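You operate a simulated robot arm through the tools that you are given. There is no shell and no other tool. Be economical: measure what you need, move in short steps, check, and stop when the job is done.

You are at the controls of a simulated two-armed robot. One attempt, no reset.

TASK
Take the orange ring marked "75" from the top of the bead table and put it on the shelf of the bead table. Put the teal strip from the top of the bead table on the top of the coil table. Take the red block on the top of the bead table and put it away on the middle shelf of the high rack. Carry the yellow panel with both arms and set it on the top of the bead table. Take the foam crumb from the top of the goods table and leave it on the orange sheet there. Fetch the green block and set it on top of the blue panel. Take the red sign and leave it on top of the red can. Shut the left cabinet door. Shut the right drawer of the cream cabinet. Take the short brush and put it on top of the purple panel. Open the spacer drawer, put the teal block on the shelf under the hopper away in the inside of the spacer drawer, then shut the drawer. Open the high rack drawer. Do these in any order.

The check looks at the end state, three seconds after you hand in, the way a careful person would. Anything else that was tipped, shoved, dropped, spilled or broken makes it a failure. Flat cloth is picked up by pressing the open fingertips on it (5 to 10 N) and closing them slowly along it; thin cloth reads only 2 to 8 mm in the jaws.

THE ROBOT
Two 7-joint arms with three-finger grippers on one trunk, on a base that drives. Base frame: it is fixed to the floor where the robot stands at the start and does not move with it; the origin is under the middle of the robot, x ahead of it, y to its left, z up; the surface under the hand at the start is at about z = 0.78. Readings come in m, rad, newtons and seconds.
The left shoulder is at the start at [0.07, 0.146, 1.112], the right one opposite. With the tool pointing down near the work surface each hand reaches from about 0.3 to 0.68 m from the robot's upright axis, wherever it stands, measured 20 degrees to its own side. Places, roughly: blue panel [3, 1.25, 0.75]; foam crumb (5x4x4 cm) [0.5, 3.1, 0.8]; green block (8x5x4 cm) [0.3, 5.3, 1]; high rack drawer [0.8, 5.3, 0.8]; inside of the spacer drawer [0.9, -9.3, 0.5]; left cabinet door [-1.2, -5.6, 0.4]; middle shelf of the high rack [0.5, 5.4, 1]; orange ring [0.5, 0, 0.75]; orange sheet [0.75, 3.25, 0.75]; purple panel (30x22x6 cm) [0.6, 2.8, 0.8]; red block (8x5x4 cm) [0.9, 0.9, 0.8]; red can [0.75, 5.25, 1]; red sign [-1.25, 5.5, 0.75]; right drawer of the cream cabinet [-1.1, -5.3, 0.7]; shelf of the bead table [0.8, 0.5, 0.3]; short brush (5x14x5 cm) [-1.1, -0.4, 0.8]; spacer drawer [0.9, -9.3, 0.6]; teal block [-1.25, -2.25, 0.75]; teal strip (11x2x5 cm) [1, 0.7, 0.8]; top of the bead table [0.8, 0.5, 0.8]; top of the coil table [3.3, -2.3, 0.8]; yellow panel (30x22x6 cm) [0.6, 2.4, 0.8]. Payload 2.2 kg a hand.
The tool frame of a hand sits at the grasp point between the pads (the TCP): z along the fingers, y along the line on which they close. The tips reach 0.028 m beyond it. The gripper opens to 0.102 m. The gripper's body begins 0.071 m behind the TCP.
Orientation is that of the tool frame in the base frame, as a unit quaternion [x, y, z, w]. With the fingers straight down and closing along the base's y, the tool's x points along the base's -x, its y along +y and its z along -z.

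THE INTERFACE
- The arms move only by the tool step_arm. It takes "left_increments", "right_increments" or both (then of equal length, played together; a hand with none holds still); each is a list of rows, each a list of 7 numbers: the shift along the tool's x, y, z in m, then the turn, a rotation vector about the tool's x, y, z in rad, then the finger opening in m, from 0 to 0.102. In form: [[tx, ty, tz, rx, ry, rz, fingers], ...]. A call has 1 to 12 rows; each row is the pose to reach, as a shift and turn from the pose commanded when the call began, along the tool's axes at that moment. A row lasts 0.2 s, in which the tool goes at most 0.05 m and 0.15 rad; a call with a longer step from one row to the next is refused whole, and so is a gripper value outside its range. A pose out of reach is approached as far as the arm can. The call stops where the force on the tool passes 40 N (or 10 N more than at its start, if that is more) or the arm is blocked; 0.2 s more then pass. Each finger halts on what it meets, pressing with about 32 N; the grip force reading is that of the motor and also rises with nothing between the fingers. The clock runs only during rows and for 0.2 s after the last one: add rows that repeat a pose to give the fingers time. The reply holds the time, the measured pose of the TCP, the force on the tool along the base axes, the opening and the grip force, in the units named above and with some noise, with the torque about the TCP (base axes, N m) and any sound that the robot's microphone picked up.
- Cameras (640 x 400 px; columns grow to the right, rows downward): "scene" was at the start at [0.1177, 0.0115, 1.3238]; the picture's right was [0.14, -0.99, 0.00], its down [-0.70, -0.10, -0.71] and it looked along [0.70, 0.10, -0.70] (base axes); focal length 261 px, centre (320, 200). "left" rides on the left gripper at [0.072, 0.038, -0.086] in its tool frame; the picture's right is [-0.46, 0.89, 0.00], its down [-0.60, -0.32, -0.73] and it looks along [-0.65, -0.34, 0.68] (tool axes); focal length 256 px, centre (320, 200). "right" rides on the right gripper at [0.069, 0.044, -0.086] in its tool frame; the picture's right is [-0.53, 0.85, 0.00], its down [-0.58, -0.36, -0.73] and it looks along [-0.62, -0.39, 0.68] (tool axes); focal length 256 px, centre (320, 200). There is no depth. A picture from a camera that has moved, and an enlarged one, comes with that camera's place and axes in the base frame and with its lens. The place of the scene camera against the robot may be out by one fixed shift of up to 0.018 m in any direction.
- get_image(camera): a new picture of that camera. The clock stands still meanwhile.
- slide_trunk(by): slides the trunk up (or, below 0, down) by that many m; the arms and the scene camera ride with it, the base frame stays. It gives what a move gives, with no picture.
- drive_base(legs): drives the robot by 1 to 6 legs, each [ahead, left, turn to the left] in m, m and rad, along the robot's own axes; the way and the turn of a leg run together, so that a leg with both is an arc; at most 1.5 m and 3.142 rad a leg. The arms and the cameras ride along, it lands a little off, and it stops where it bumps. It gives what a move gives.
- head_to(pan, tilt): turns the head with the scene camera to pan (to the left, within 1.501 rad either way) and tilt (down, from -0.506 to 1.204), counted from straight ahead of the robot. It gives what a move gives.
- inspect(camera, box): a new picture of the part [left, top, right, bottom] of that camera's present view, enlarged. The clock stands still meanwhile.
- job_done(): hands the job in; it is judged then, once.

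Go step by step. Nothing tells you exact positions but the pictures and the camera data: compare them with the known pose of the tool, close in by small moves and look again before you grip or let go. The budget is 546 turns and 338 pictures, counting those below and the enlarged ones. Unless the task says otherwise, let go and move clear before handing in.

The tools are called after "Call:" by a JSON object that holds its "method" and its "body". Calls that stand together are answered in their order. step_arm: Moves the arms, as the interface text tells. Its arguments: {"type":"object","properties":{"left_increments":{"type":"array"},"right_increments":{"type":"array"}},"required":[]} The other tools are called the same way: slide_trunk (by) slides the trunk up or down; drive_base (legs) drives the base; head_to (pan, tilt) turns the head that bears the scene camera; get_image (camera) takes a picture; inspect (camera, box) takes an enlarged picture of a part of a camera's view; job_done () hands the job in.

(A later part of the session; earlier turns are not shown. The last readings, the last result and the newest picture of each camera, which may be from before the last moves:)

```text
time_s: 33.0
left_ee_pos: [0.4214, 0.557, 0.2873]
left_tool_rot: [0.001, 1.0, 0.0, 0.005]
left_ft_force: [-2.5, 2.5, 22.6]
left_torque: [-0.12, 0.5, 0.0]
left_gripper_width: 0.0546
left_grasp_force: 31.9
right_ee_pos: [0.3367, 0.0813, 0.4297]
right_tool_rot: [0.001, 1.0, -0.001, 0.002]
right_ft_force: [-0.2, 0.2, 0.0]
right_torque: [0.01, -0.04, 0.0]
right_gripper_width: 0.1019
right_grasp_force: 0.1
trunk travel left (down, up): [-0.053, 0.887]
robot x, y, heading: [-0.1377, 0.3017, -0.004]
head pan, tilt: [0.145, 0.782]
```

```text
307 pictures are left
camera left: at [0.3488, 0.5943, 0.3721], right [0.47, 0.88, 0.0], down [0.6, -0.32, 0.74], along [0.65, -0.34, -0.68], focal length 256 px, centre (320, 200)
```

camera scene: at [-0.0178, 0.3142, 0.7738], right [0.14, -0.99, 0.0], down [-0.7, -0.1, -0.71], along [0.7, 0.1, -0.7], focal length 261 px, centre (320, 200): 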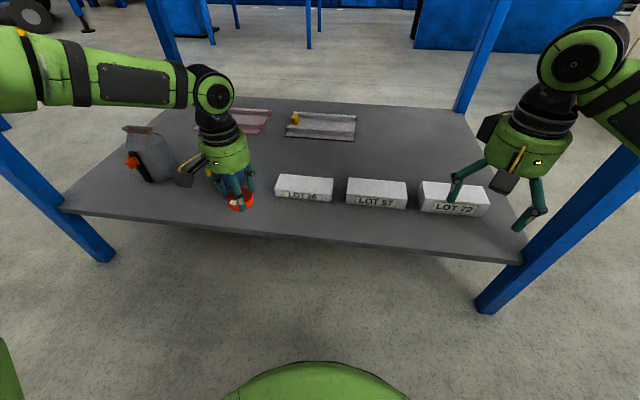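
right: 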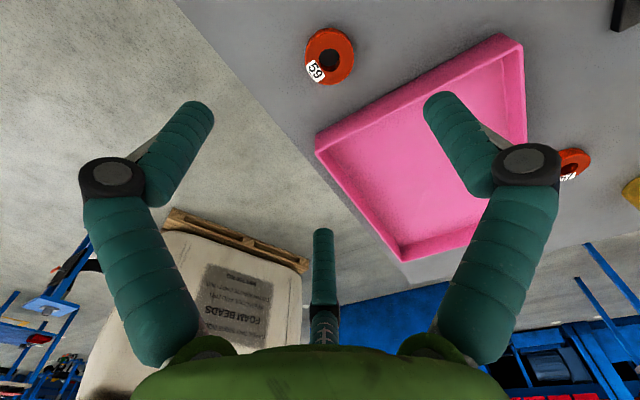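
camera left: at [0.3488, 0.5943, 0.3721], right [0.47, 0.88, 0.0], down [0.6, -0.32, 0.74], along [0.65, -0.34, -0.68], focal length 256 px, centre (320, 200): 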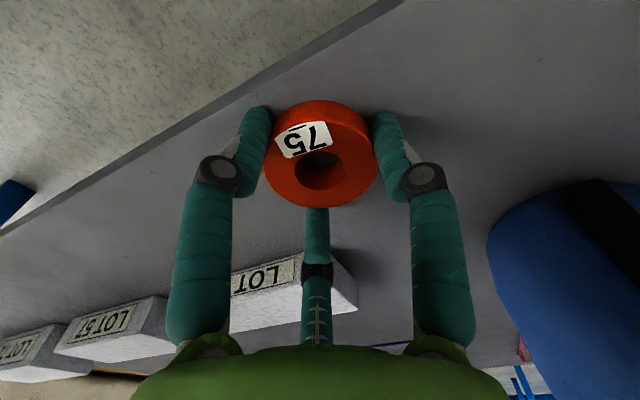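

Ring is on the shelf. I relieve the pressure, open and raise.

Call:
{"method": "slide_trunk", "body": {"by": 0.004}}

Call:
{"method": "step_arm", "body": {"left_increments": [[0, 0, 0, 0, 0, 0, 0.06], [0, 0, 0, 0, 0, 0, 0.07], [0, 0, 0, 0, 0, 0, 0.085], [0, 0, 0, 0, 0, 0, 0.085]]}}

Call:
{"method": "slide_trunk", "body": {"by": 0.08}}

Call:
{"method": "get_image", "body": {"camera": "left"}}

```text
time_s: 33.5
left_ee_pos: [0.4209, 0.5557, 0.2861]
left_tool_rot: [0.001, 1.0, 0.0, 0.0]
left_ft_force: [2.9, 0.8, 5.4]
left_torque: [-0.02, -0.18, 0.0]
left_gripper_width: 0.0544
left_grasp_force: 31.9
right_ee_pos: [0.3376, 0.0825, 0.4322]
right_tool_rot: [0.002, 1.0, 0.0, 0.0]
right_ft_force: [0.2, 0.5, 0.4]
right_torque: [0.0, 0.04, 0.0]
right_gripper_width: 0.1019
right_grasp_force: 0.0
trunk travel left (down, up): [-0.057, 0.883]
robot x, y, heading: [-0.135, 0.3011, -0.004]
head pan, tilt: [0.145, 0.782]
```

```text
time_s: 34.5
left_ee_pos: [0.4213, 0.5558, 0.2884]
left_tool_rot: [0.001, 1.0, -0.001, 0.002]
left_ft_force: [-0.4, -0.4, 0.9]
left_torque: [0.03, 0.02, -0.01]
left_gripper_width: 0.0848
left_grasp_force: 0.1
right_ee_pos: [0.3387, 0.0817, 0.4331]
right_tool_rot: [0.001, 1.0, 0.0, 0.0]
right_ft_force: [-0.4, 0.2, -0.2]
right_torque: [0.01, -0.02, 0.01]
right_gripper_width: 0.102
right_grasp_force: 0.0
trunk travel left (down, up): [-0.057, 0.883]
robot x, y, heading: [-0.1329, 0.3011, 0.001]
head pan, tilt: [0.145, 0.782]
```

```text
time_s: 35.7
left_ee_pos: [0.4218, 0.5561, 0.3678]
left_tool_rot: [0.002, 1.0, 0.0, 0.001]
left_ft_force: [0.3, 0.7, -0.4]
left_torque: [0.0, 0.01, 0.0]
left_gripper_width: 0.085
left_grasp_force: 0.0
right_ee_pos: [0.3371, 0.0808, 0.5079]
right_tool_rot: [0.0, 1.0, -0.001, -0.003]
right_ft_force: [0.0, 0.5, 0.2]
right_torque: [-0.01, -0.02, 0.03]
right_gripper_width: 0.1022
right_grasp_force: 0.1
trunk travel left (down, up): [-0.137, 0.803]
robot x, y, heading: [-0.1331, 0.3034, -0.008]
head pan, tilt: [0.145, 0.782]
```

```text
306 pictures are left
camera left: at [0.3488, 0.594, 0.4533], right [0.47, 0.88, 0.0], down [0.6, -0.32, 0.73], along [0.65, -0.34, -0.68], focal length 256 px, centre (320, 200)
```

left: 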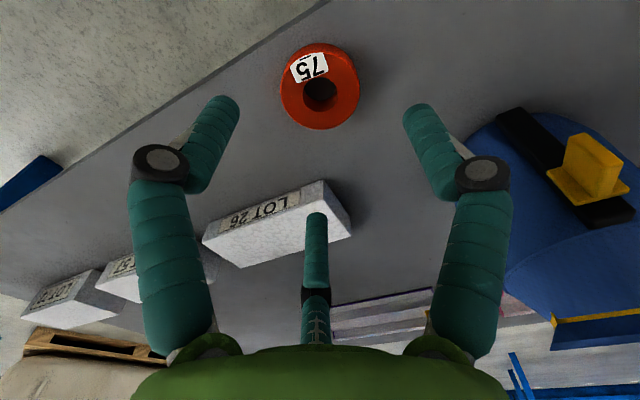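

Ring is down cleanly. Now back off, raise the trunk, and look left for the red block, strip and way around the table.

Call:
{"method": "drive_base", "body": {"legs": [[-0.2, 0, 0]]}}

Call:
{"method": "slide_trunk", "body": {"by": 0.4}}

Call:
{"method": "slide_trunk", "body": {"by": 0.35}}

Call:
{"method": "head_to", "body": {"pan": 0.6, "tilt": 0.45}}

Call:
{"method": "get_image", "body": {"camera": "scene"}}

```text
time_s: 37.3
left_ee_pos: [0.2254, 0.5553, 0.3679]
left_tool_rot: [0.002, 1.0, -0.001, 0.002]
left_ft_force: [-1.1, 0.0, 0.2]
left_torque: [-0.05, 0.01, -0.04]
left_gripper_width: 0.0851
left_grasp_force: 0.0
right_ee_pos: [0.14, 0.081, 0.513]
right_tool_rot: [0.002, 1.0, -0.001, 0.0]
right_ft_force: [0.1, 0.0, 0.5]
right_torque: [-0.01, -0.03, -0.03]
right_gripper_width: 0.1021
right_grasp_force: 0.1
trunk travel left (down, up): [-0.137, 0.803]
robot x, y, heading: [-0.333, 0.304, -0.002]
head pan, tilt: [0.145, 0.782]
```

```text
time_s: 41.1
left_ee_pos: [0.2254, 0.5556, 0.767]
left_tool_rot: [0.002, 1.0, -0.001, 0.001]
left_ft_force: [0.9, 0.7, -0.4]
left_torque: [0.0, 0.01, 0.02]
left_gripper_width: 0.0848
left_grasp_force: 0.0
right_ee_pos: [0.1406, 0.0803, 0.9123]
right_tool_rot: [0.003, 1.0, 0.0, 0.001]
right_ft_force: [0.8, -1.2, -0.5]
right_torque: [0.0, -0.01, 0.04]
right_gripper_width: 0.102
right_grasp_force: 0.0
trunk travel left (down, up): [-0.537, 0.403]
robot x, y, heading: [-0.3351, 0.3038, -0.006]
head pan, tilt: [0.145, 0.782]
```

```text
time_s: 44.6
left_ee_pos: [0.226, 0.5565, 1.1165]
left_tool_rot: [0.002, 1.0, -0.002, 0.002]
left_ft_force: [0.1, -0.3, -0.1]
left_torque: [-0.01, 0.0, -0.04]
left_gripper_width: 0.0851
left_grasp_force: 0.0
right_ee_pos: [0.1425, 0.0815, 1.2615]
right_tool_rot: [0.002, 1.0, 0.0, 0.0]
right_ft_force: [0.5, 0.1, -0.1]
right_torque: [-0.02, 0.0, 0.02]
right_gripper_width: 0.1021
right_grasp_force: 0.1
trunk travel left (down, up): [-0.887, 0.053]
robot x, y, heading: [-0.3324, 0.3034, -0.004]
head pan, tilt: [0.145, 0.782]
```

```text
time_s: 45.5
left_ee_pos: [0.2257, 0.5558, 1.1171]
left_tool_rot: [0.001, 1.0, -0.001, 0.001]
left_ft_force: [0.5, -0.8, -0.4]
left_torque: [-0.02, 0.01, 0.01]
left_gripper_width: 0.0848
left_grasp_force: 0.0
right_ee_pos: [0.1409, 0.0812, 1.2634]
right_tool_rot: [0.002, 1.0, 0.0, 0.001]
right_ft_force: [0.2, 0.2, 0.3]
right_torque: [-0.02, -0.04, -0.02]
right_gripper_width: 0.1019
right_grasp_force: 0.1
trunk travel left (down, up): [-0.887, 0.053]
robot x, y, heading: [-0.3353, 0.3017, -0.005]
head pan, tilt: [0.6, 0.45]
```

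```text
305 pictures are left
camera scene: at [-0.2191, 0.3548, 1.5898], right [0.56, -0.83, 0.0], down [-0.36, -0.24, -0.9], along [0.75, 0.5, -0.44], focal length 261 px, centre (320, 200)
```

scene: 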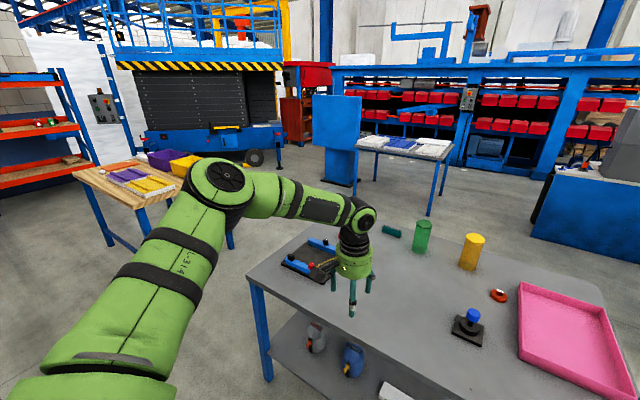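

I see the bead table's far-left corner near [0.33, 1.07] and the goods table starting near y≈2.2. I drive left to the gap between them and look again.

Call:
{"method": "drive_base", "body": {"legs": [[0, 1.33, 0]]}}

Call:
{"method": "head_to", "body": {"pan": 0.0, "tilt": 0.6}}

Call:
{"method": "get_image", "body": {"camera": "scene"}}

Call:
{"method": "head_to", "body": {"pan": 1.0, "tilt": 0.5}}

Call:
{"method": "get_image", "body": {"camera": "scene"}}

```text
time_s: 52.1
left_ee_pos: [0.2283, 1.8916, 1.1185]
left_tool_rot: [0.0, 1.0, -0.001, 0.002]
left_ft_force: [0.5, 0.2, 0.3]
left_torque: [-0.01, -0.02, 0.01]
left_gripper_width: 0.0851
left_grasp_force: 0.1
right_ee_pos: [0.1454, 1.4165, 1.262]
right_tool_rot: [0.0, 1.0, 0.0, 0.0]
right_ft_force: [0.4, -0.2, -0.7]
right_torque: [0.03, 0.01, 0.01]
right_gripper_width: 0.102
right_grasp_force: 0.0
trunk travel left (down, up): [-0.887, 0.053]
robot x, y, heading: [-0.3312, 1.6374, 0.0]
head pan, tilt: [0.6, 0.45]
```

```text
time_s: 53.1
left_ee_pos: [0.2276, 1.8928, 1.1171]
left_tool_rot: [0.0, 1.0, -0.001, 0.001]
left_ft_force: [0.4, -0.5, -0.1]
left_torque: [0.01, 0.01, -0.02]
left_gripper_width: 0.0849
left_grasp_force: 0.1
right_ee_pos: [0.1467, 1.4177, 1.2619]
right_tool_rot: [0.0, 1.0, -0.001, -0.001]
right_ft_force: [0.2, 0.0, 0.2]
right_torque: [0.02, -0.05, -0.01]
right_gripper_width: 0.102
right_grasp_force: 0.0
trunk travel left (down, up): [-0.887, 0.053]
robot x, y, heading: [-0.3289, 1.6439, -0.001]
head pan, tilt: [0.0, 0.6]
```

```text
304 pictures are left
camera scene: at [-0.2034, 1.638, 1.5763], right [0.0, -1.0, 0.0], down [-0.56, 0.0, -0.83], along [0.83, 0.0, -0.56], focal length 261 px, centre (320, 200)
```

scene: 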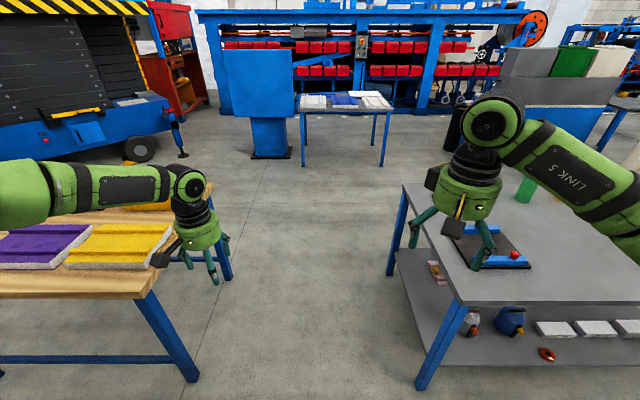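

```text
time_s: 54.4
left_ee_pos: [0.227, 1.8918, 1.117]
left_tool_rot: [0.0, 1.0, -0.001, 0.001]
left_ft_force: [-0.1, -0.5, 0.5]
left_torque: [0.0, -0.01, 0.01]
left_gripper_width: 0.0846
left_grasp_force: 0.1
right_ee_pos: [0.1458, 1.4176, 1.2625]
right_tool_rot: [0.001, 1.0, 0.0, 0.0]
right_ft_force: [-0.1, -0.2, -0.1]
right_torque: [0.0, -0.02, 0.02]
right_gripper_width: 0.1019
right_grasp_force: 0.1
trunk travel left (down, up): [-0.887, 0.053]
robot x, y, heading: [-0.3294, 1.6348, -0.004]
head pan, tilt: [1.0, 0.499]
```

```text
303 pictures are left
camera scene: at [-0.2424, 1.7143, 1.5854], right [0.84, -0.54, 0.0], down [-0.26, -0.4, -0.88], along [0.48, 0.74, -0.48], focal length 261 px, centre (320, 200)
```

scene: 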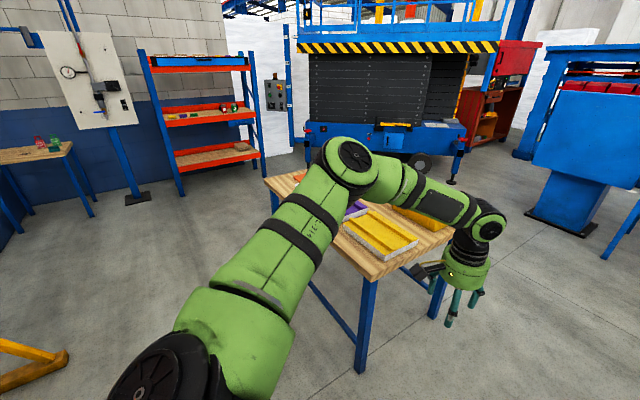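

The gap centre is y≈1.69. I drive through it to behind the bead table and turn around to face −x.

Call:
{"method": "drive_base", "body": {"legs": [[0, 0.05, 0], [1.0, 0, 0], [1.05, 0, 0], [0, 0, 1.57], [0, 0, 1.5716]]}}

Call:
{"method": "head_to", "body": {"pan": 0.5, "tilt": 0.6}}

Call:
{"method": "get_image", "body": {"camera": "scene"}}

```text
time_s: 72.8
left_ee_pos: [1.1675, 1.4585, 1.1172]
left_tool_rot: [1.0, -0.016, -0.001, 0.0]
left_ft_force: [0.0, 0.7, 0.0]
left_torque: [-0.01, 0.0, 0.0]
left_gripper_width: 0.0848
left_grasp_force: 0.0
right_ee_pos: [1.2653, 1.931, 1.2631]
right_tool_rot: [1.0, -0.017, 0.0, 0.0]
right_ft_force: [-0.2, 0.0, 0.2]
right_torque: [0.01, -0.05, 0.0]
right_gripper_width: 0.102
right_grasp_force: 0.1
trunk travel left (down, up): [-0.887, 0.053]
robot x, y, heading: [1.7316, 1.694, 3.104]
head pan, tilt: [1.0, 0.499]
```

```text
time_s: 73.7
left_ee_pos: [1.1675, 1.4579, 1.118]
left_tool_rot: [1.0, -0.017, -0.002, -0.001]
left_ft_force: [0.3, 0.1, -0.2]
left_torque: [0.01, 0.02, 0.0]
left_gripper_width: 0.0851
left_grasp_force: 0.0
right_ee_pos: [1.2669, 1.9311, 1.2621]
right_tool_rot: [1.0, -0.017, 0.0, 0.0]
right_ft_force: [-0.7, 0.3, 0.8]
right_torque: [0.0, -0.03, -0.01]
right_gripper_width: 0.1021
right_grasp_force: 0.1
trunk travel left (down, up): [-0.887, 0.053]
robot x, y, heading: [1.7309, 1.6962, 3.109]
head pan, tilt: [0.499, 0.6]
```

```text
302 pictures are left
camera scene: at [1.5908, 1.6554, 1.5763], right [-0.45, 0.89, 0.0], down [0.5, 0.25, -0.83], along [-0.74, -0.37, -0.56], focal length 261 px, centre (320, 200)
```

scene: 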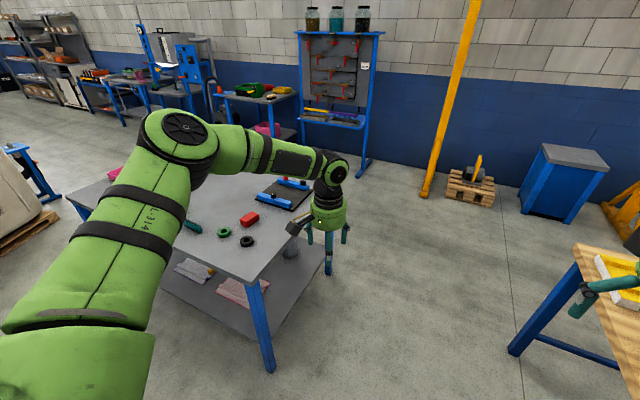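

Red block at ~[0.86, 0.91], teal strip at ~[1.02, 0.72]. I strafe to stand behind the table in front of them.

Call:
{"method": "drive_base", "body": {"legs": [[0, 0, 0.033], [0, 0.89, 0], [0.22, 0, 0]]}}

Call:
{"method": "head_to", "body": {"pan": 0.0, "tilt": 0.85}}

Call:
{"method": "get_image", "body": {"camera": "scene"}}

```text
time_s: 80.0
left_ee_pos: [0.9483, 0.5732, 1.1189]
left_tool_rot: [1.0, -0.006, -0.003, -0.001]
left_ft_force: [0.4, 0.1, 0.2]
left_torque: [0.01, 0.03, 0.03]
left_gripper_width: 0.0849
left_grasp_force: 0.0
right_ee_pos: [1.0373, 1.0475, 1.2637]
right_tool_rot: [1.0, -0.006, -0.001, 0.0]
right_ft_force: [-0.3, -0.3, 0.0]
right_torque: [0.0, 0.02, -0.01]
right_gripper_width: 0.1018
right_grasp_force: 0.1
trunk travel left (down, up): [-0.887, 0.053]
robot x, y, heading: [1.5096, 0.8233, 3.129]
head pan, tilt: [0.499, 0.6]
```

```text
time_s: 80.9
left_ee_pos: [0.9445, 0.573, 1.1174]
left_tool_rot: [1.0, -0.006, -0.001, 0.0]
left_ft_force: [0.1, 0.0, -0.4]
left_torque: [0.0, -0.01, 0.01]
left_gripper_width: 0.085
left_grasp_force: 0.1
right_ee_pos: [1.0332, 1.048, 1.2608]
right_tool_rot: [1.0, -0.006, 0.001, 0.0]
right_ft_force: [0.5, -0.3, 0.8]
right_torque: [-0.02, 0.01, -0.02]
right_gripper_width: 0.1018
right_grasp_force: 0.0
trunk travel left (down, up): [-0.887, 0.053]
robot x, y, heading: [1.5047, 0.8183, 3.129]
head pan, tilt: [0.0, 0.85]
```

```text
301 pictures are left
camera scene: at [1.3635, 0.8222, 1.5553], right [0.01, 1.0, 0.0], down [0.75, -0.01, -0.66], along [-0.66, 0.01, -0.75], focal length 261 px, centre (320, 200)
```

scene: 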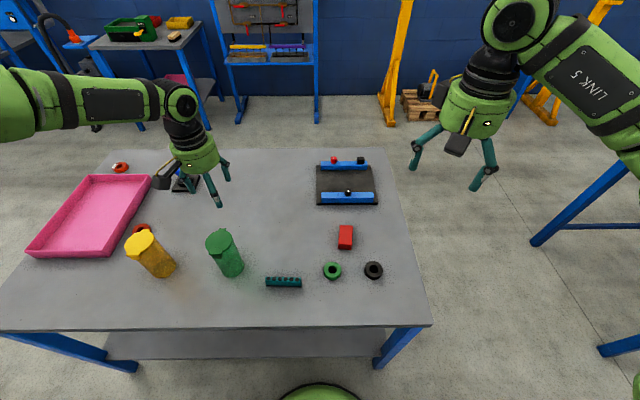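

I can see everything: red block with long side along x at ~[0.87, 0.92], strip along y at ~[1.03, 0.715]. I bring both hands above them, turned 90°, still high.

Call:
{"method": "step_arm", "body": {"right_increments": [[-0.015, 0.012, 0.0127, 0, 0, 0.1427, 0.102], [-0.03, 0.024, 0.025, 0, 0, 0.2854, 0.102], [-0.045, 0.036, 0.038, 0, 0, 0.428, 0.102], [-0.06, 0.047, 0.05, 0, 0, 0.571, 0.102], [-0.075, 0.059, 0.063, 0, 0, 0.7135, 0.102], [-0.09, 0.071, 0.076, 0, 0, 0.856, 0.102], [-0.105, 0.083, 0.089, 0, 0, 0.999, 0.102], [-0.12, 0.095, 0.1, 0, 0, 1.142, 0.102], [-0.135, 0.106, 0.114, 0, 0, 1.284, 0.102], [-0.15, 0.118, 0.127, 0, 0, 1.427, 0.102], [-0.165, 0.13, 0.14, 0, 0, 1.57, 0.102], [-0.165, 0.13, 0.14, 0, 0, 1.57, 0.102]], "left_increments": [[0.0075, -0.0129, 0, 0, 0, -0.1427, 0.085], [0.015, -0.026, 0, 0, 0, -0.2854, 0.085], [0.0225, -0.039, 0, 0, 0, -0.428, 0.085], [0.03, -0.052, 0, 0, 0, -0.571, 0.085], [0.037, -0.065, 0, 0, 0, -0.7135, 0.085], [0.045, -0.077, 0, 0, 0, -0.856, 0.085], [0.052, -0.09, 0, 0, 0, -0.999, 0.085], [0.06, -0.103, 0, 0, 0, -1.142, 0.085], [0.067, -0.116, 0, 0, 0, -1.284, 0.085], [0.075, -0.129, 0, 0, 0, -1.427, 0.085], [0.082, -0.142, 0, 0, 0, -1.57, 0.085], [0.082, -0.142, 0, 0, 0, -1.57, 0.085]]}}

Call:
{"method": "get_image", "body": {"camera": "scene"}}

```text
time_s: 83.5
left_ee_pos: [1.0459, 0.6903, 1.1274]
left_tool_rot: [0.711, 0.703, -0.001, -0.001]
left_ft_force: [0.6, 0.8, 0.4]
left_torque: [0.01, -0.03, -0.02]
left_gripper_width: 0.0846
left_grasp_force: 0.1
left hand out of reach, approached as far as the arm can: row 6, 7, 8, 9, 10, 11, 12
right_ee_pos: [0.868, 0.9202, 1.1226]
right_tool_rot: [-0.703, 0.711, 0.001, -0.001]
right_ft_force: [0.5, -0.1, 0.4]
right_torque: [0.02, -0.04, 0.0]
right_gripper_width: 0.1021
right_grasp_force: 0.0
trunk travel left (down, up): [-0.887, 0.053]
robot x, y, heading: [1.5031, 0.8231, 3.127]
head pan, tilt: [0.0, 0.85]
```

```text
300 pictures are left
camera scene: at [1.3651, 0.8225, 1.5554], right [0.01, 1.0, 0.0], down [0.75, -0.01, -0.66], along [-0.66, 0.01, -0.75], focal length 261 px, centre (320, 200)
```

scene: 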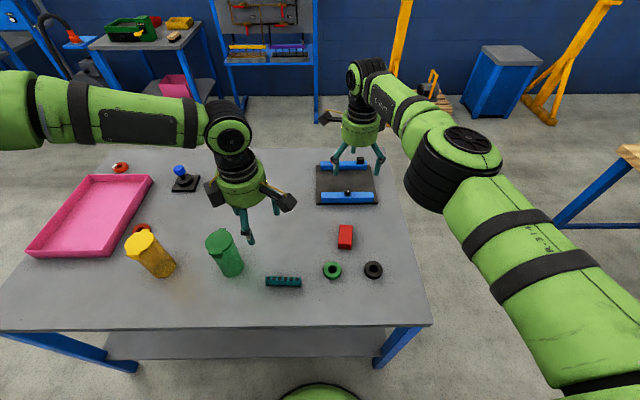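

Call:
{"method": "slide_trunk", "body": {"by": -0.2}}

Call:
{"method": "get_image", "body": {"camera": "right"}}

Call:
{"method": "get_image", "body": {"camera": "left"}}

```text
time_s: 85.7
left_ee_pos: [1.0441, 0.69, 0.9276]
left_tool_rot: [0.712, 0.702, 0.0, -0.002]
left_ft_force: [0.5, -0.3, 0.2]
left_torque: [0.02, -0.01, -0.01]
left_gripper_width: 0.0851
left_grasp_force: 0.0
right_ee_pos: [0.8673, 0.9201, 0.9221]
right_tool_rot: [-0.703, 0.712, 0.002, -0.001]
right_ft_force: [-0.9, 0.7, -0.4]
right_torque: [0.03, -0.02, -0.01]
right_gripper_width: 0.102
right_grasp_force: 0.0
trunk travel left (down, up): [-0.687, 0.253]
robot x, y, heading: [1.5068, 0.8196, 3.13]
head pan, tilt: [0.0, 0.85]
```

```text
299 pictures are left
camera right: at [0.823, 0.8525, 1.0076], right [-0.84, 0.54, 0.0], down [0.37, 0.57, 0.73], along [0.4, 0.61, -0.68], focal length 256 px, centre (320, 200)
```

right: 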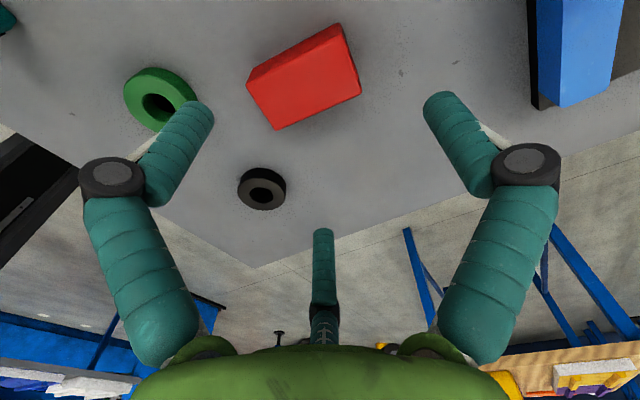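

```text
298 pictures are left
camera left: at [1.084, 0.7612, 1.0139], right [0.88, -0.48, 0.0], down [-0.32, -0.6, 0.73], along [-0.35, -0.64, -0.68], focal length 256 px, centre (320, 200)
```

left: 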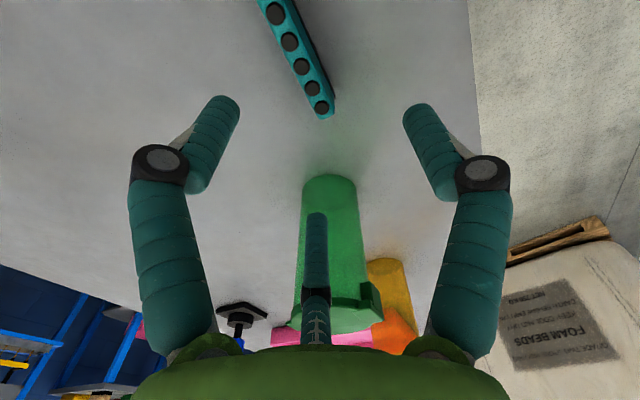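

Call:
{"method": "step_arm", "body": {"right_increments": [[0.003, -0.005, 0.02, 0, 0, 0.06, 0.102], [0.006, -0.01, 0.045, 0, 0, 0.13, 0.102], [0.006, -0.01, 0.06, 0, 0, 0.13, 0.102], [0.006, -0.01, 0.06, 0, 0, 0.13, 0.102]]}}

Call:
{"method": "get_image", "body": {"camera": "right"}}

```text
time_s: 86.7
left_ee_pos: [1.0449, 0.6889, 0.9263]
left_tool_rot: [0.712, 0.702, -0.001, -0.002]
left_ft_force: [0.5, -0.3, -0.5]
left_torque: [-0.02, -0.02, 0.0]
left_gripper_width: 0.0848
left_grasp_force: 0.1
right_ee_pos: [0.8783, 0.9138, 0.8612]
right_tool_rot: [-0.654, 0.756, 0.002, 0.0]
right_ft_force: [-0.6, -0.3, 0.0]
right_torque: [0.02, 0.03, -0.02]
right_gripper_width: 0.102
right_grasp_force: 0.1
trunk travel left (down, up): [-0.687, 0.253]
robot x, y, heading: [1.5052, 0.8239, 3.131]
head pan, tilt: [0.0, 0.85]
```

```text
297 pictures are left
camera right: at [0.8249, 0.8525, 0.9467], right [-0.76, 0.65, 0.0], down [0.44, 0.52, 0.73], along [0.47, 0.56, -0.68], focal length 256 px, centre (320, 200)
```

right: 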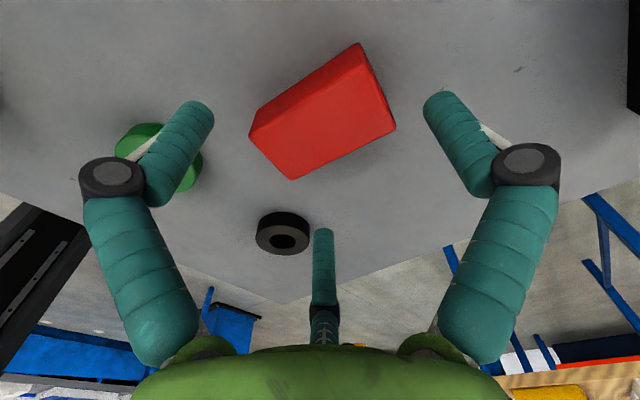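

Call:
{"method": "step_arm", "body": {"right_increments": [[0.005, 0.006, 0.015, 0, 0, 0, 0.102], [0.005, 0.006, 0.035, 0, 0, 0, 0.102], [0.005, 0.006, 0.049, 0, 0, 0, 0.102], [0.005, 0.006, 0.049, 0, 0, 0, 0.102]]}}

Call:
{"method": "step_arm", "body": {"right_increments": [[0, 0, 0, 0, 0, 0, 0.08], [0, 0, 0, 0, 0, 0, 0.06], [0, 0, 0, 0, 0, 0, 0.045], [0, 0, 0, 0, 0, 0, 0.03], [0, 0, 0, 0, 0, 0, 0.03]]}}

Call:
{"method": "get_image", "body": {"camera": "right"}}

```text
time_s: 87.7
left_ee_pos: [1.044, 0.6899, 0.9267]
left_tool_rot: [0.712, 0.702, 0.0, -0.001]
left_ft_force: [-0.8, 0.0, -0.2]
left_torque: [0.0, 0.04, 0.0]
left_gripper_width: 0.0849
left_grasp_force: 0.0
right_ee_pos: [0.8835, 0.913, 0.812]
right_tool_rot: [-0.655, 0.756, 0.0, 0.0]
right_ft_force: [-0.5, -0.1, 0.6]
right_torque: [0.01, 0.02, 0.01]
right_gripper_width: 0.102
right_grasp_force: 0.1
right hand out of reach, approached as far as the arm can: row 1, 2, 3, 4
trunk travel left (down, up): [-0.687, 0.253]
robot x, y, heading: [1.5053, 0.8183, 3.133]
head pan, tilt: [0.0, 0.85]
```

```text
time_s: 88.9
left_ee_pos: [1.0447, 0.6898, 0.9276]
left_tool_rot: [0.712, 0.702, -0.001, -0.001]
left_ft_force: [0.6, -0.8, -0.6]
left_torque: [-0.02, -0.01, -0.02]
left_gripper_width: 0.085
left_grasp_force: 0.1
right_ee_pos: [0.8836, 0.9124, 0.8122]
right_tool_rot: [-0.656, 0.755, 0.002, 0.0]
right_ft_force: [-0.6, 0.0, 2.3]
right_torque: [0.07, 0.01, 0.01]
right_gripper_width: 0.0527
right_grasp_force: 32.0
trunk travel left (down, up): [-0.687, 0.253]
robot x, y, heading: [1.505, 0.8212, 3.126]
head pan, tilt: [0.0, 0.85]
```

```text
296 pictures are left
camera right: at [0.8294, 0.8519, 0.8986], right [-0.76, 0.65, 0.0], down [0.44, 0.52, 0.73], along [0.47, 0.56, -0.68], focal length 256 px, centre (320, 200)
```

right: 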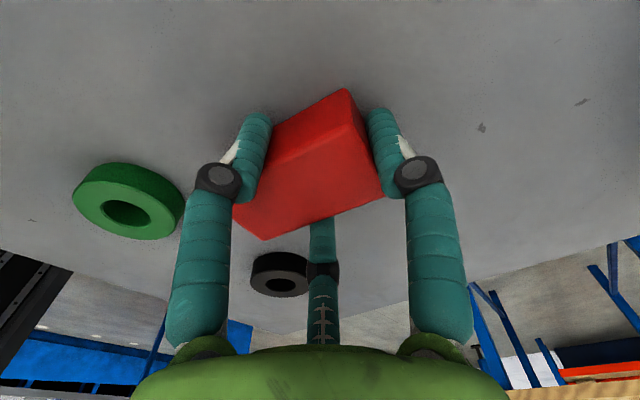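

Call:
{"method": "step_arm", "body": {"right_increments": [[0, 0, -0.04, 0, 0, 0, 0.03], [0, 0, -0.08, 0, 0, 0, 0.03], [0, 0, -0.12, 0, 0, 0, 0.03], [0, 0, -0.12, 0, 0, 0, 0.03]]}}

Call:
{"method": "get_image", "body": {"camera": "right"}}

Call:
{"method": "get_image", "body": {"camera": "scene"}}

```text
time_s: 89.9
left_ee_pos: [1.0438, 0.6888, 0.9276]
left_tool_rot: [0.712, 0.702, -0.001, -0.002]
left_ft_force: [0.0, -0.3, 0.0]
left_torque: [-0.02, 0.02, -0.01]
left_gripper_width: 0.0851
left_grasp_force: 0.0
right_ee_pos: [0.8826, 0.9129, 0.9308]
right_tool_rot: [-0.655, 0.755, 0.0, 0.0]
right_ft_force: [0.2, 0.6, -0.8]
right_torque: [-0.01, 0.04, -0.02]
right_gripper_width: 0.053
right_grasp_force: 31.7
trunk travel left (down, up): [-0.687, 0.253]
robot x, y, heading: [1.5065, 0.8214, 3.127]
head pan, tilt: [0.0, 0.85]
```

```text
295 pictures are left
camera right: at [0.8291, 0.8517, 1.0166], right [-0.76, 0.65, 0.0], down [0.44, 0.52, 0.73], along [0.47, 0.56, -0.68], focal length 256 px, centre (320, 200)
```

right: 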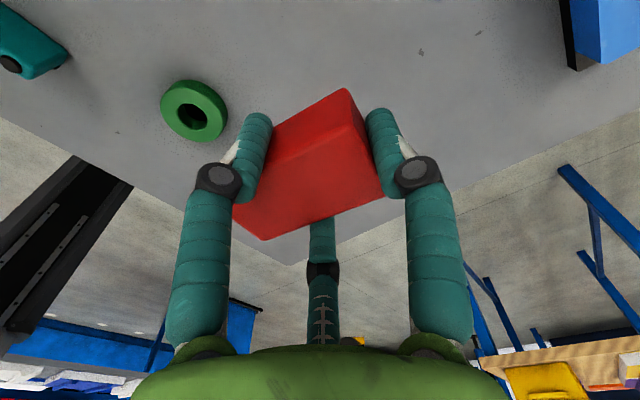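

```text
294 pictures are left
camera scene: at [1.3642, 0.8226, 1.3553], right [0.01, 1.0, 0.0], down [0.75, -0.01, -0.66], along [-0.66, 0.01, -0.75], focal length 261 px, centre (320, 200)
```

scene: 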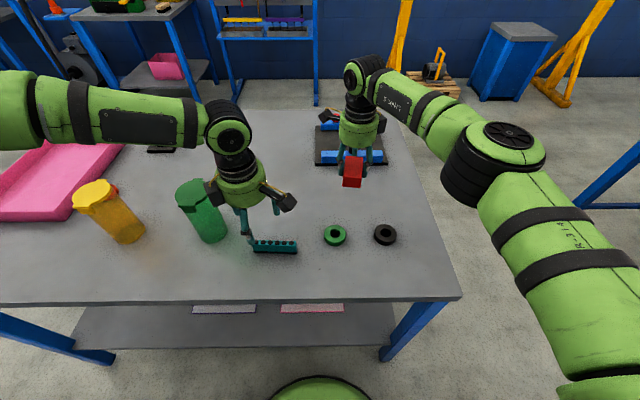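

Block is held firmly. For the strip I back up a bit so the left arm can extend, then centre over it.

Call:
{"method": "drive_base", "body": {"legs": [[-0.12, 0.0, 0]]}}

Call:
{"method": "step_arm", "body": {"left_increments": [[0.01, -0.03, 0, 0, 0, 0, 0.085], [0.02, -0.06, 0, 0, 0, 0, 0.085], [0.03, -0.09, 0, 0, 0, 0, 0.085], [0.03, -0.128, 0.0, 0, 0, 0, 0.085], [0.03, -0.128, 0.0, 0, 0, 0, 0.085]]}}

Call:
{"method": "get_image", "body": {"camera": "left"}}

```text
time_s: 91.1
left_ee_pos: [1.1606, 0.688, 0.9265]
left_tool_rot: [0.711, 0.703, 0.0, -0.002]
left_ft_force: [0.4, -0.4, 0.2]
left_torque: [0.02, -0.02, 0.02]
left_gripper_width: 0.0849
left_grasp_force: 0.1
right_ee_pos: [0.9984, 0.9116, 0.9287]
right_tool_rot: [-0.656, 0.755, -0.001, 0.001]
right_ft_force: [0.5, 0.0, -0.4]
right_torque: [0.0, 0.01, -0.01]
right_gripper_width: 0.0526
right_grasp_force: 32.1
trunk travel left (down, up): [-0.687, 0.253]
robot x, y, heading: [1.6232, 0.8184, 3.124]
head pan, tilt: [0.0, 0.85]
```

```text
time_s: 92.3
left_ee_pos: [1.1088, 0.6564, 0.9514]
left_tool_rot: [0.711, 0.703, 0.001, -0.003]
left_ft_force: [0.9, -1.2, -0.2]
left_torque: [0.02, 0.03, 0.02]
left_gripper_width: 0.0849
left_grasp_force: 0.1
left hand out of reach, approached as far as the arm can: row 1, 2, 3, 4, 5
right_ee_pos: [1.0006, 0.9114, 0.9313]
right_tool_rot: [-0.655, 0.755, 0.001, 0.0]
right_ft_force: [0.9, -0.4, -1.1]
right_torque: [0.01, 0.05, 0.03]
right_gripper_width: 0.0525
right_grasp_force: 31.8
trunk travel left (down, up): [-0.687, 0.253]
robot x, y, heading: [1.6246, 0.8182, 3.127]
head pan, tilt: [0.0, 0.85]
```

```text
293 pictures are left
camera left: at [1.1481, 0.7276, 1.0377], right [0.88, -0.48, -0.01], down [-0.32, -0.6, 0.73], along [-0.35, -0.64, -0.68], focal length 256 px, centre (320, 200)
```

left: 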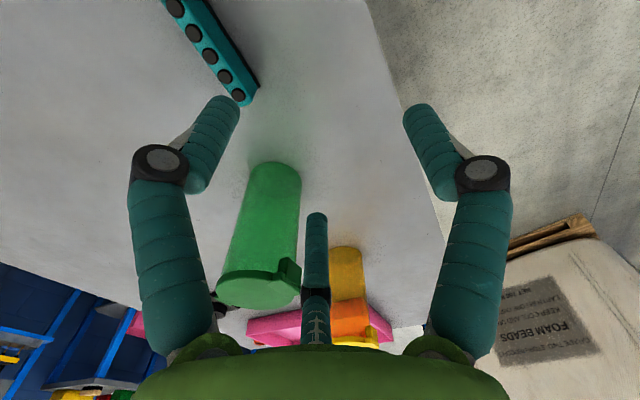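

Call:
{"method": "drive_base", "body": {"legs": [[0.03, -0.1, 0]]}}

Call:
{"method": "step_arm", "body": {"left_increments": [[-0.01, -0.015, 0, 0, 0, 0, 0.085], [-0.02, -0.03, 0, 0, 0, 0, 0.085], [-0.036, -0.043, 0, 0, 0, 0, 0.085], [-0.036, -0.043, 0.0, 0, 0, 0, 0.085]]}}

Call:
{"method": "get_image", "body": {"camera": "left"}}

```text
time_s: 93.5
left_ee_pos: [1.0812, 0.7531, 0.9522]
left_tool_rot: [0.711, 0.704, 0.0, -0.002]
left_ft_force: [-0.2, -0.3, -0.1]
left_torque: [0.0, 0.02, 0.01]
left_gripper_width: 0.0851
left_grasp_force: 0.0
right_ee_pos: [0.9724, 1.0083, 0.9318]
right_tool_rot: [-0.656, 0.754, 0.001, 0.0]
right_ft_force: [0.4, 0.4, -1.1]
right_torque: [-0.02, 0.02, -0.01]
right_gripper_width: 0.0525
right_grasp_force: 31.6
trunk travel left (down, up): [-0.687, 0.253]
robot x, y, heading: [1.5963, 0.9175, 3.13]
head pan, tilt: [0.0, 0.85]
```

```text
time_s: 94.5
left_ee_pos: [1.0443, 0.7121, 0.9535]
left_tool_rot: [0.711, 0.703, -0.001, -0.003]
left_ft_force: [1.0, -0.5, -0.2]
left_torque: [-0.01, 0.03, 0.03]
left_gripper_width: 0.085
left_grasp_force: 0.1
left hand out of reach, approached as far as the arm can: row 2, 3, 4
right_ee_pos: [0.9727, 1.0091, 0.9302]
right_tool_rot: [-0.657, 0.754, 0.001, 0.0]
right_ft_force: [0.2, -0.6, -1.3]
right_torque: [-0.02, 0.03, -0.02]
right_gripper_width: 0.0527
right_grasp_force: 32.5
trunk travel left (down, up): [-0.687, 0.253]
robot x, y, heading: [1.5924, 0.9194, 3.129]
head pan, tilt: [0.0, 0.85]
```

```text
292 pictures are left
camera left: at [1.084, 0.7834, 1.0395], right [0.88, -0.47, -0.01], down [-0.32, -0.6, 0.73], along [-0.35, -0.64, -0.68], focal length 256 px, centre (320, 200)
```

left: 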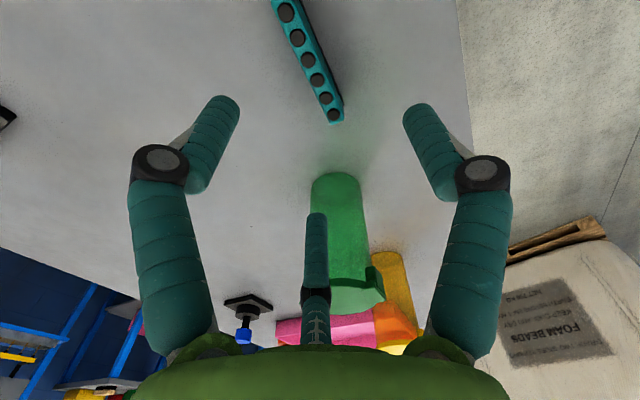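

Call:
{"method": "step_arm", "body": {"left_increments": [[0.003, -0.004, 0.03, 0, 0, 0.04, 0.085], [0.003, -0.004, 0.07, 0, 0, 0.04, 0.085], [0.003, -0.004, 0.1, 0, 0, 0.04, 0.085], [0.003, -0.004, 0.1, 0, 0, 0.04, 0.085]]}}

Call:
{"method": "get_image", "body": {"camera": "left"}}

```text
time_s: 95.5
left_ee_pos: [1.0713, 0.6955, 0.8783]
left_tool_rot: [0.725, 0.689, -0.002, -0.004]
left_ft_force: [0.6, 0.4, -0.6]
left_torque: [0.0, 0.01, 0.0]
left_gripper_width: 0.0847
left_grasp_force: 0.1
left hand out of reach, approached as far as the arm can: row 1, 2, 3, 4
right_ee_pos: [0.9711, 1.0088, 0.9304]
right_tool_rot: [-0.656, 0.754, 0.0, 0.0]
right_ft_force: [-0.6, 0.4, -1.4]
right_torque: [-0.01, 0.03, 0.0]
right_gripper_width: 0.0529
right_grasp_force: 31.4
trunk travel left (down, up): [-0.687, 0.253]
robot x, y, heading: [1.5963, 0.9221, 3.131]
head pan, tilt: [0.0, 0.85]
```

```text
291 pictures are left
camera left: at [1.1137, 0.7648, 0.964], right [0.86, -0.51, -0.01], down [-0.34, -0.59, 0.73], along [-0.37, -0.63, -0.68], focal length 256 px, centre (320, 200)
```

left: 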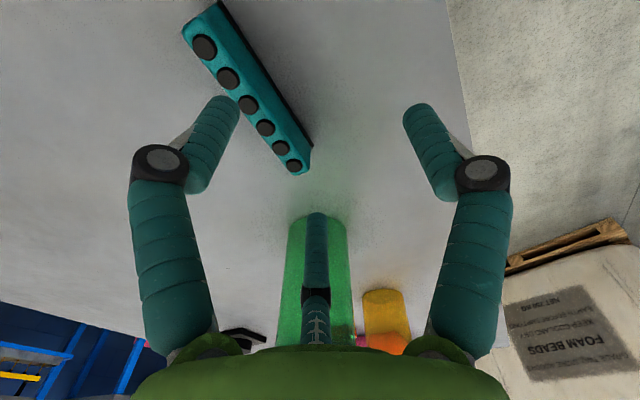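

This wrist turn is limiting; I'll lift and turn the left wrist the other way (180°).

Call:
{"method": "step_arm", "body": {"left_increments": [[0, 0, -0.03, 0, 0, 0.15, 0.085], [0, 0, -0.06, 0, 0, 0.3, 0.085], [0, 0, -0.07, 0, 0, 0.45, 0.085], [0, 0, -0.07, 0, 0, 0.6, 0.085], [0, 0, -0.07, 0, 0, 0.75, 0.085], [0, 0, -0.07, 0, 0, 0.9, 0.085], [0, 0, -0.07, 0, 0, 1.05, 0.085], [0, 0, -0.07, 0, 0, 1.2, 0.085], [0, 0, -0.07, 0, 0, 1.35, 0.085], [0, 0, -0.07, 0, 0, 1.5, 0.085], [0, 0, -0.07, 0, 0, 1.57, 0.085]]}}

Call:
{"method": "step_arm", "body": {"left_increments": [[0, 0, 0, 0, 0, 0.15, 0.085], [0, 0, 0, 0, 0, 0.3, 0.085], [0, 0, 0, 0, 0, 0.45, 0.085], [0, 0, 0, 0, 0, 0.6, 0.085], [0, 0, 0, 0, 0, 0.75, 0.085], [0, 0, 0, 0, 0, 0.9, 0.085], [0, 0, 0, 0, 0, 1.05, 0.085], [0, 0, 0, 0, 0, 1.2, 0.085], [0, 0, 0, 0, 0, 1.35, 0.085], [0, 0, 0, 0, 0, 1.5, 0.085], [0, 0, 0, 0, 0, 1.57, 0.085]]}}

```text
time_s: 97.9
left_ee_pos: [1.0728, 0.6947, 0.9479]
left_tool_rot: [1.0, -0.026, -0.002, -0.002]
left_ft_force: [0.4, 0.9, 0.1]
left_torque: [0.0, 0.02, 0.01]
left_gripper_width: 0.085
left_grasp_force: 0.0
right_ee_pos: [0.9724, 1.0084, 0.9311]
right_tool_rot: [-0.657, 0.754, 0.0, 0.001]
right_ft_force: [-0.3, -0.1, -1.4]
right_torque: [-0.02, 0.03, 0.02]
right_gripper_width: 0.0525
right_grasp_force: 31.5
trunk travel left (down, up): [-0.687, 0.253]
robot x, y, heading: [1.5965, 0.9207, 3.134]
head pan, tilt: [0.0, 0.85]
```

```text
time_s: 100.3
left_ee_pos: [1.0723, 0.6943, 0.9476]
left_tool_rot: [-0.689, 0.725, 0.003, 0.0]
left_ft_force: [0.5, -0.2, 0.2]
left_torque: [-0.02, 0.01, -0.03]
left_gripper_width: 0.0849
left_grasp_force: 0.1
right_ee_pos: [0.9709, 1.0086, 0.9306]
right_tool_rot: [-0.656, 0.754, 0.0, 0.0]
right_ft_force: [-0.3, -0.3, -0.9]
right_torque: [-0.03, 0.0, -0.04]
right_gripper_width: 0.0524
right_grasp_force: 31.7
trunk travel left (down, up): [-0.687, 0.253]
robot x, y, heading: [1.5969, 0.9178, 3.129]
head pan, tilt: [0.0, 0.85]
```

Call:
{"method": "step_arm", "body": {"left_increments": [[-0.006, 0.012, 0.0, 0, 0, 0, 0.085], [-0.0195, 0.034, 0.02, 0, 0, 0, 0.085], [-0.0195, 0.034, 0.05, 0, 0, 0, 0.085], [-0.0195, 0.034, 0.085, 0, 0, 0, 0.085], [-0.0195, 0.034, 0.085, 0, 0, 0, 0.085]]}}

Call:
{"method": "get_image", "body": {"camera": "left"}}

```text
time_s: 101.5
left_ee_pos: [1.0695, 0.6969, 0.8838]
left_tool_rot: [-0.69, 0.724, 0.003, 0.0]
left_ft_force: [0.9, 0.1, 0.1]
left_torque: [-0.01, 0.0, -0.01]
left_gripper_width: 0.0848
left_grasp_force: 0.0
left hand out of reach, approached as far as the arm can: row 2, 3, 4, 5
right_ee_pos: [0.9724, 1.0088, 0.9308]
right_tool_rot: [-0.657, 0.754, 0.0, 0.001]
right_ft_force: [-0.5, -0.8, -0.9]
right_torque: [-0.03, 0.03, 0.02]
right_gripper_width: 0.0527
right_grasp_force: 32.0
trunk travel left (down, up): [-0.687, 0.253]
robot x, y, heading: [1.5939, 0.9197, 3.131]
head pan, tilt: [0.0, 0.85]
```

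```text
290 pictures are left
camera left: at [1.0279, 0.6257, 0.9693], right [-0.86, 0.51, 0.01], down [0.35, 0.59, 0.73], along [0.37, 0.63, -0.68], focal length 256 px, centre (320, 200)
```

left: 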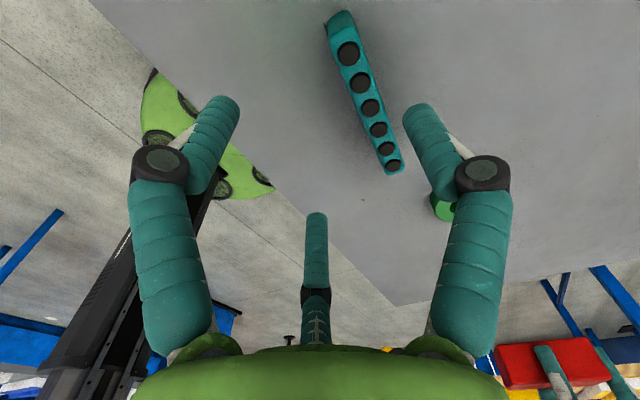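

Call:
{"method": "step_arm", "body": {"left_increments": [[0, 0, -0.04, 0, 0, 0, 0.085], [0, 0, -0.06, 0, 0, 0, 0.085]]}}

Call:
{"method": "drive_base", "body": {"legs": [[0.06, -0.04, 0]]}}

Call:
{"method": "get_image", "body": {"camera": "left"}}

```text
time_s: 102.1
left_ee_pos: [1.0699, 0.6983, 0.9426]
left_tool_rot: [-0.69, 0.724, 0.003, -0.001]
left_ft_force: [-0.5, -0.3, 0.6]
left_torque: [0.01, 0.0, 0.01]
left_gripper_width: 0.085
left_grasp_force: 0.1
right_ee_pos: [0.9716, 1.0074, 0.9313]
right_tool_rot: [-0.657, 0.754, 0.0, 0.0]
right_ft_force: [0.3, 0.3, -1.0]
right_torque: [0.0, 0.03, -0.01]
right_gripper_width: 0.0526
right_grasp_force: 32.3
trunk travel left (down, up): [-0.687, 0.253]
robot x, y, heading: [1.5938, 0.9183, 3.129]
head pan, tilt: [0.0, 0.85]
```

```text
time_s: 103.1
left_ee_pos: [1.0107, 0.7369, 0.9442]
left_tool_rot: [-0.689, 0.724, 0.002, 0.0]
left_ft_force: [0.4, 0.6, 0.3]
left_torque: [0.0, -0.02, 0.01]
left_gripper_width: 0.0847
left_grasp_force: 0.0
right_ee_pos: [0.9133, 1.0478, 0.9322]
right_tool_rot: [-0.657, 0.754, 0.0, -0.001]
right_ft_force: [-0.1, 0.2, -1.4]
right_torque: [0.02, -0.01, 0.02]
right_gripper_width: 0.0525
right_grasp_force: 32.2
trunk travel left (down, up): [-0.687, 0.253]
robot x, y, heading: [1.5352, 0.9537, 3.124]
head pan, tilt: [0.0, 0.85]
```

```text
289 pictures are left
camera left: at [0.9703, 0.6665, 1.0305], right [-0.86, 0.51, 0.01], down [0.35, 0.59, 0.73], along [0.37, 0.63, -0.68], focal length 256 px, centre (320, 200)
```

left: 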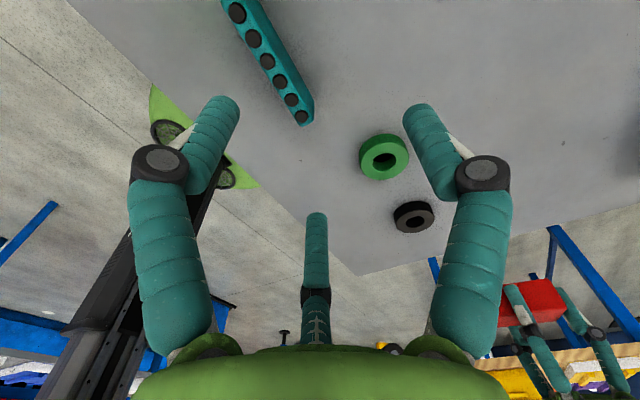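

Call:
{"method": "step_arm", "body": {"left_increments": [[0.01, -0.015, 0.01, 0, 0, 0, 0.085], [0.02, -0.03, 0.04, 0, 0, 0, 0.085], [0.02, -0.03, 0.085, 0, 0, 0, 0.085], [0.02, -0.03, 0.085, 0, 0, 0, 0.085]]}}

Call:
{"method": "get_image", "body": {"camera": "left"}}

```text
time_s: 104.1
left_ee_pos: [1.0425, 0.7158, 0.859]
left_tool_rot: [-0.691, 0.723, 0.003, -0.001]
left_ft_force: [0.4, -0.9, 0.4]
left_torque: [0.03, 0.01, -0.01]
left_gripper_width: 0.0849
left_grasp_force: 0.0
right_ee_pos: [0.9136, 1.0488, 0.9318]
right_tool_rot: [-0.657, 0.754, 0.001, -0.001]
right_ft_force: [-0.5, 0.6, -0.9]
right_torque: [0.02, 0.04, 0.0]
right_gripper_width: 0.0526
right_grasp_force: 32.9
trunk travel left (down, up): [-0.687, 0.253]
robot x, y, heading: [1.5371, 0.9576, 3.127]
head pan, tilt: [0.0, 0.85]
```

```text
288 pictures are left
camera left: at [1.0011, 0.6456, 0.9454], right [-0.86, 0.51, 0.01], down [0.35, 0.59, 0.73], along [0.37, 0.63, -0.68], focal length 256 px, centre (320, 200)
```

left: 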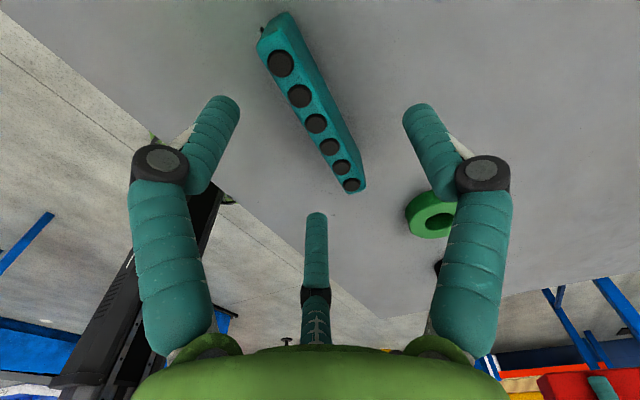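

Call:
{"method": "step_arm", "body": {"left_increments": [[0, 0, 0.025, 0, 0, 0, 0.085], [0, 0, 0.046, 0, 0, 0, 0.085], [0, 0, 0.046, 0, 0, 0, 0.085], [0, 0, 0.046, 0, 0, 0, 0.06], [0, 0, 0.046, 0, 0, 0, 0.04], [0, 0, 0.046, 0, 0, 0, 0.02], [0, 0, 0.046, 0, 0, 0, 0.005], [0, 0, 0.046, 0, 0, 0, 0.005], [0, 0, 0.046, 0, 0, 0, 0.005]]}}

Call:
{"method": "get_image", "body": {"camera": "left"}}

```text
time_s: 106.1
left_ee_pos: [1.0486, 0.7117, 0.8216]
left_tool_rot: [-0.69, 0.724, 0.003, 0.0]
left_ft_force: [0.7, -0.3, 1.1]
left_torque: [0.01, 0.03, -0.01]
left_gripper_width: 0.0243
left_grasp_force: 31.5
left hand out of reach, approached as far as the arm can: row 2, 3, 4, 5, 6, 7, 8, 9
right_ee_pos: [0.9126, 1.0484, 0.9312]
right_tool_rot: [-0.657, 0.754, 0.0, 0.0]
right_ft_force: [0.8, -0.6, -1.1]
right_torque: [-0.02, 0.0, -0.01]
right_gripper_width: 0.0525
right_grasp_force: 31.9
trunk travel left (down, up): [-0.687, 0.253]
robot x, y, heading: [1.5365, 0.9556, 3.131]
head pan, tilt: [0.0, 0.85]
```

```text
287 pictures are left
camera left: at [1.0076, 0.6406, 0.9077], right [-0.86, 0.51, 0.01], down [0.35, 0.59, 0.73], along [0.37, 0.63, -0.68], focal length 256 px, centre (320, 200)
```

left: 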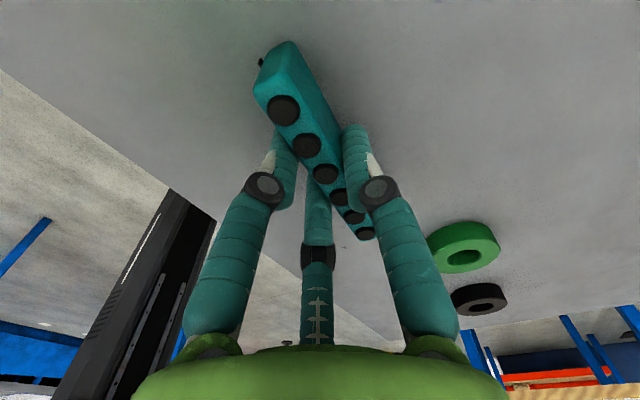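

Call:
{"method": "step_arm", "body": {"left_increments": [[0, 0, -0.04, 0, 0, 0, 0.005], [0, 0, -0.08, 0, 0, 0, 0.005], [0, 0, -0.12, 0, 0, 0, 0.005], [0, 0, -0.12, 0, 0, 0, 0.005]]}}

Call:
{"method": "get_image", "body": {"camera": "left"}}

```text
time_s: 107.1
left_ee_pos: [1.0485, 0.7107, 0.942]
left_tool_rot: [-0.69, 0.724, 0.001, -0.001]
left_ft_force: [-0.1, -1.1, 0.5]
left_torque: [0.02, -0.01, -0.02]
left_gripper_width: 0.0241
left_grasp_force: 31.9
right_ee_pos: [0.9116, 1.0489, 0.931]
right_tool_rot: [-0.657, 0.754, 0.0, -0.001]
right_ft_force: [0.2, 0.2, -1.2]
right_torque: [0.01, -0.01, -0.02]
right_gripper_width: 0.0525
right_grasp_force: 31.7
trunk travel left (down, up): [-0.687, 0.253]
robot x, y, heading: [1.5352, 0.9611, 3.128]
head pan, tilt: [0.0, 0.85]
```

```text
286 pictures are left
camera left: at [1.0077, 0.6402, 1.0285], right [-0.86, 0.51, 0.0], down [0.35, 0.59, 0.73], along [0.37, 0.63, -0.68], focal length 256 px, centre (320, 200)
```

left: 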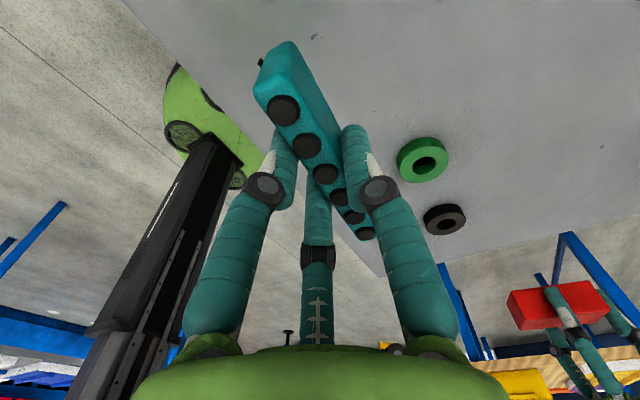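

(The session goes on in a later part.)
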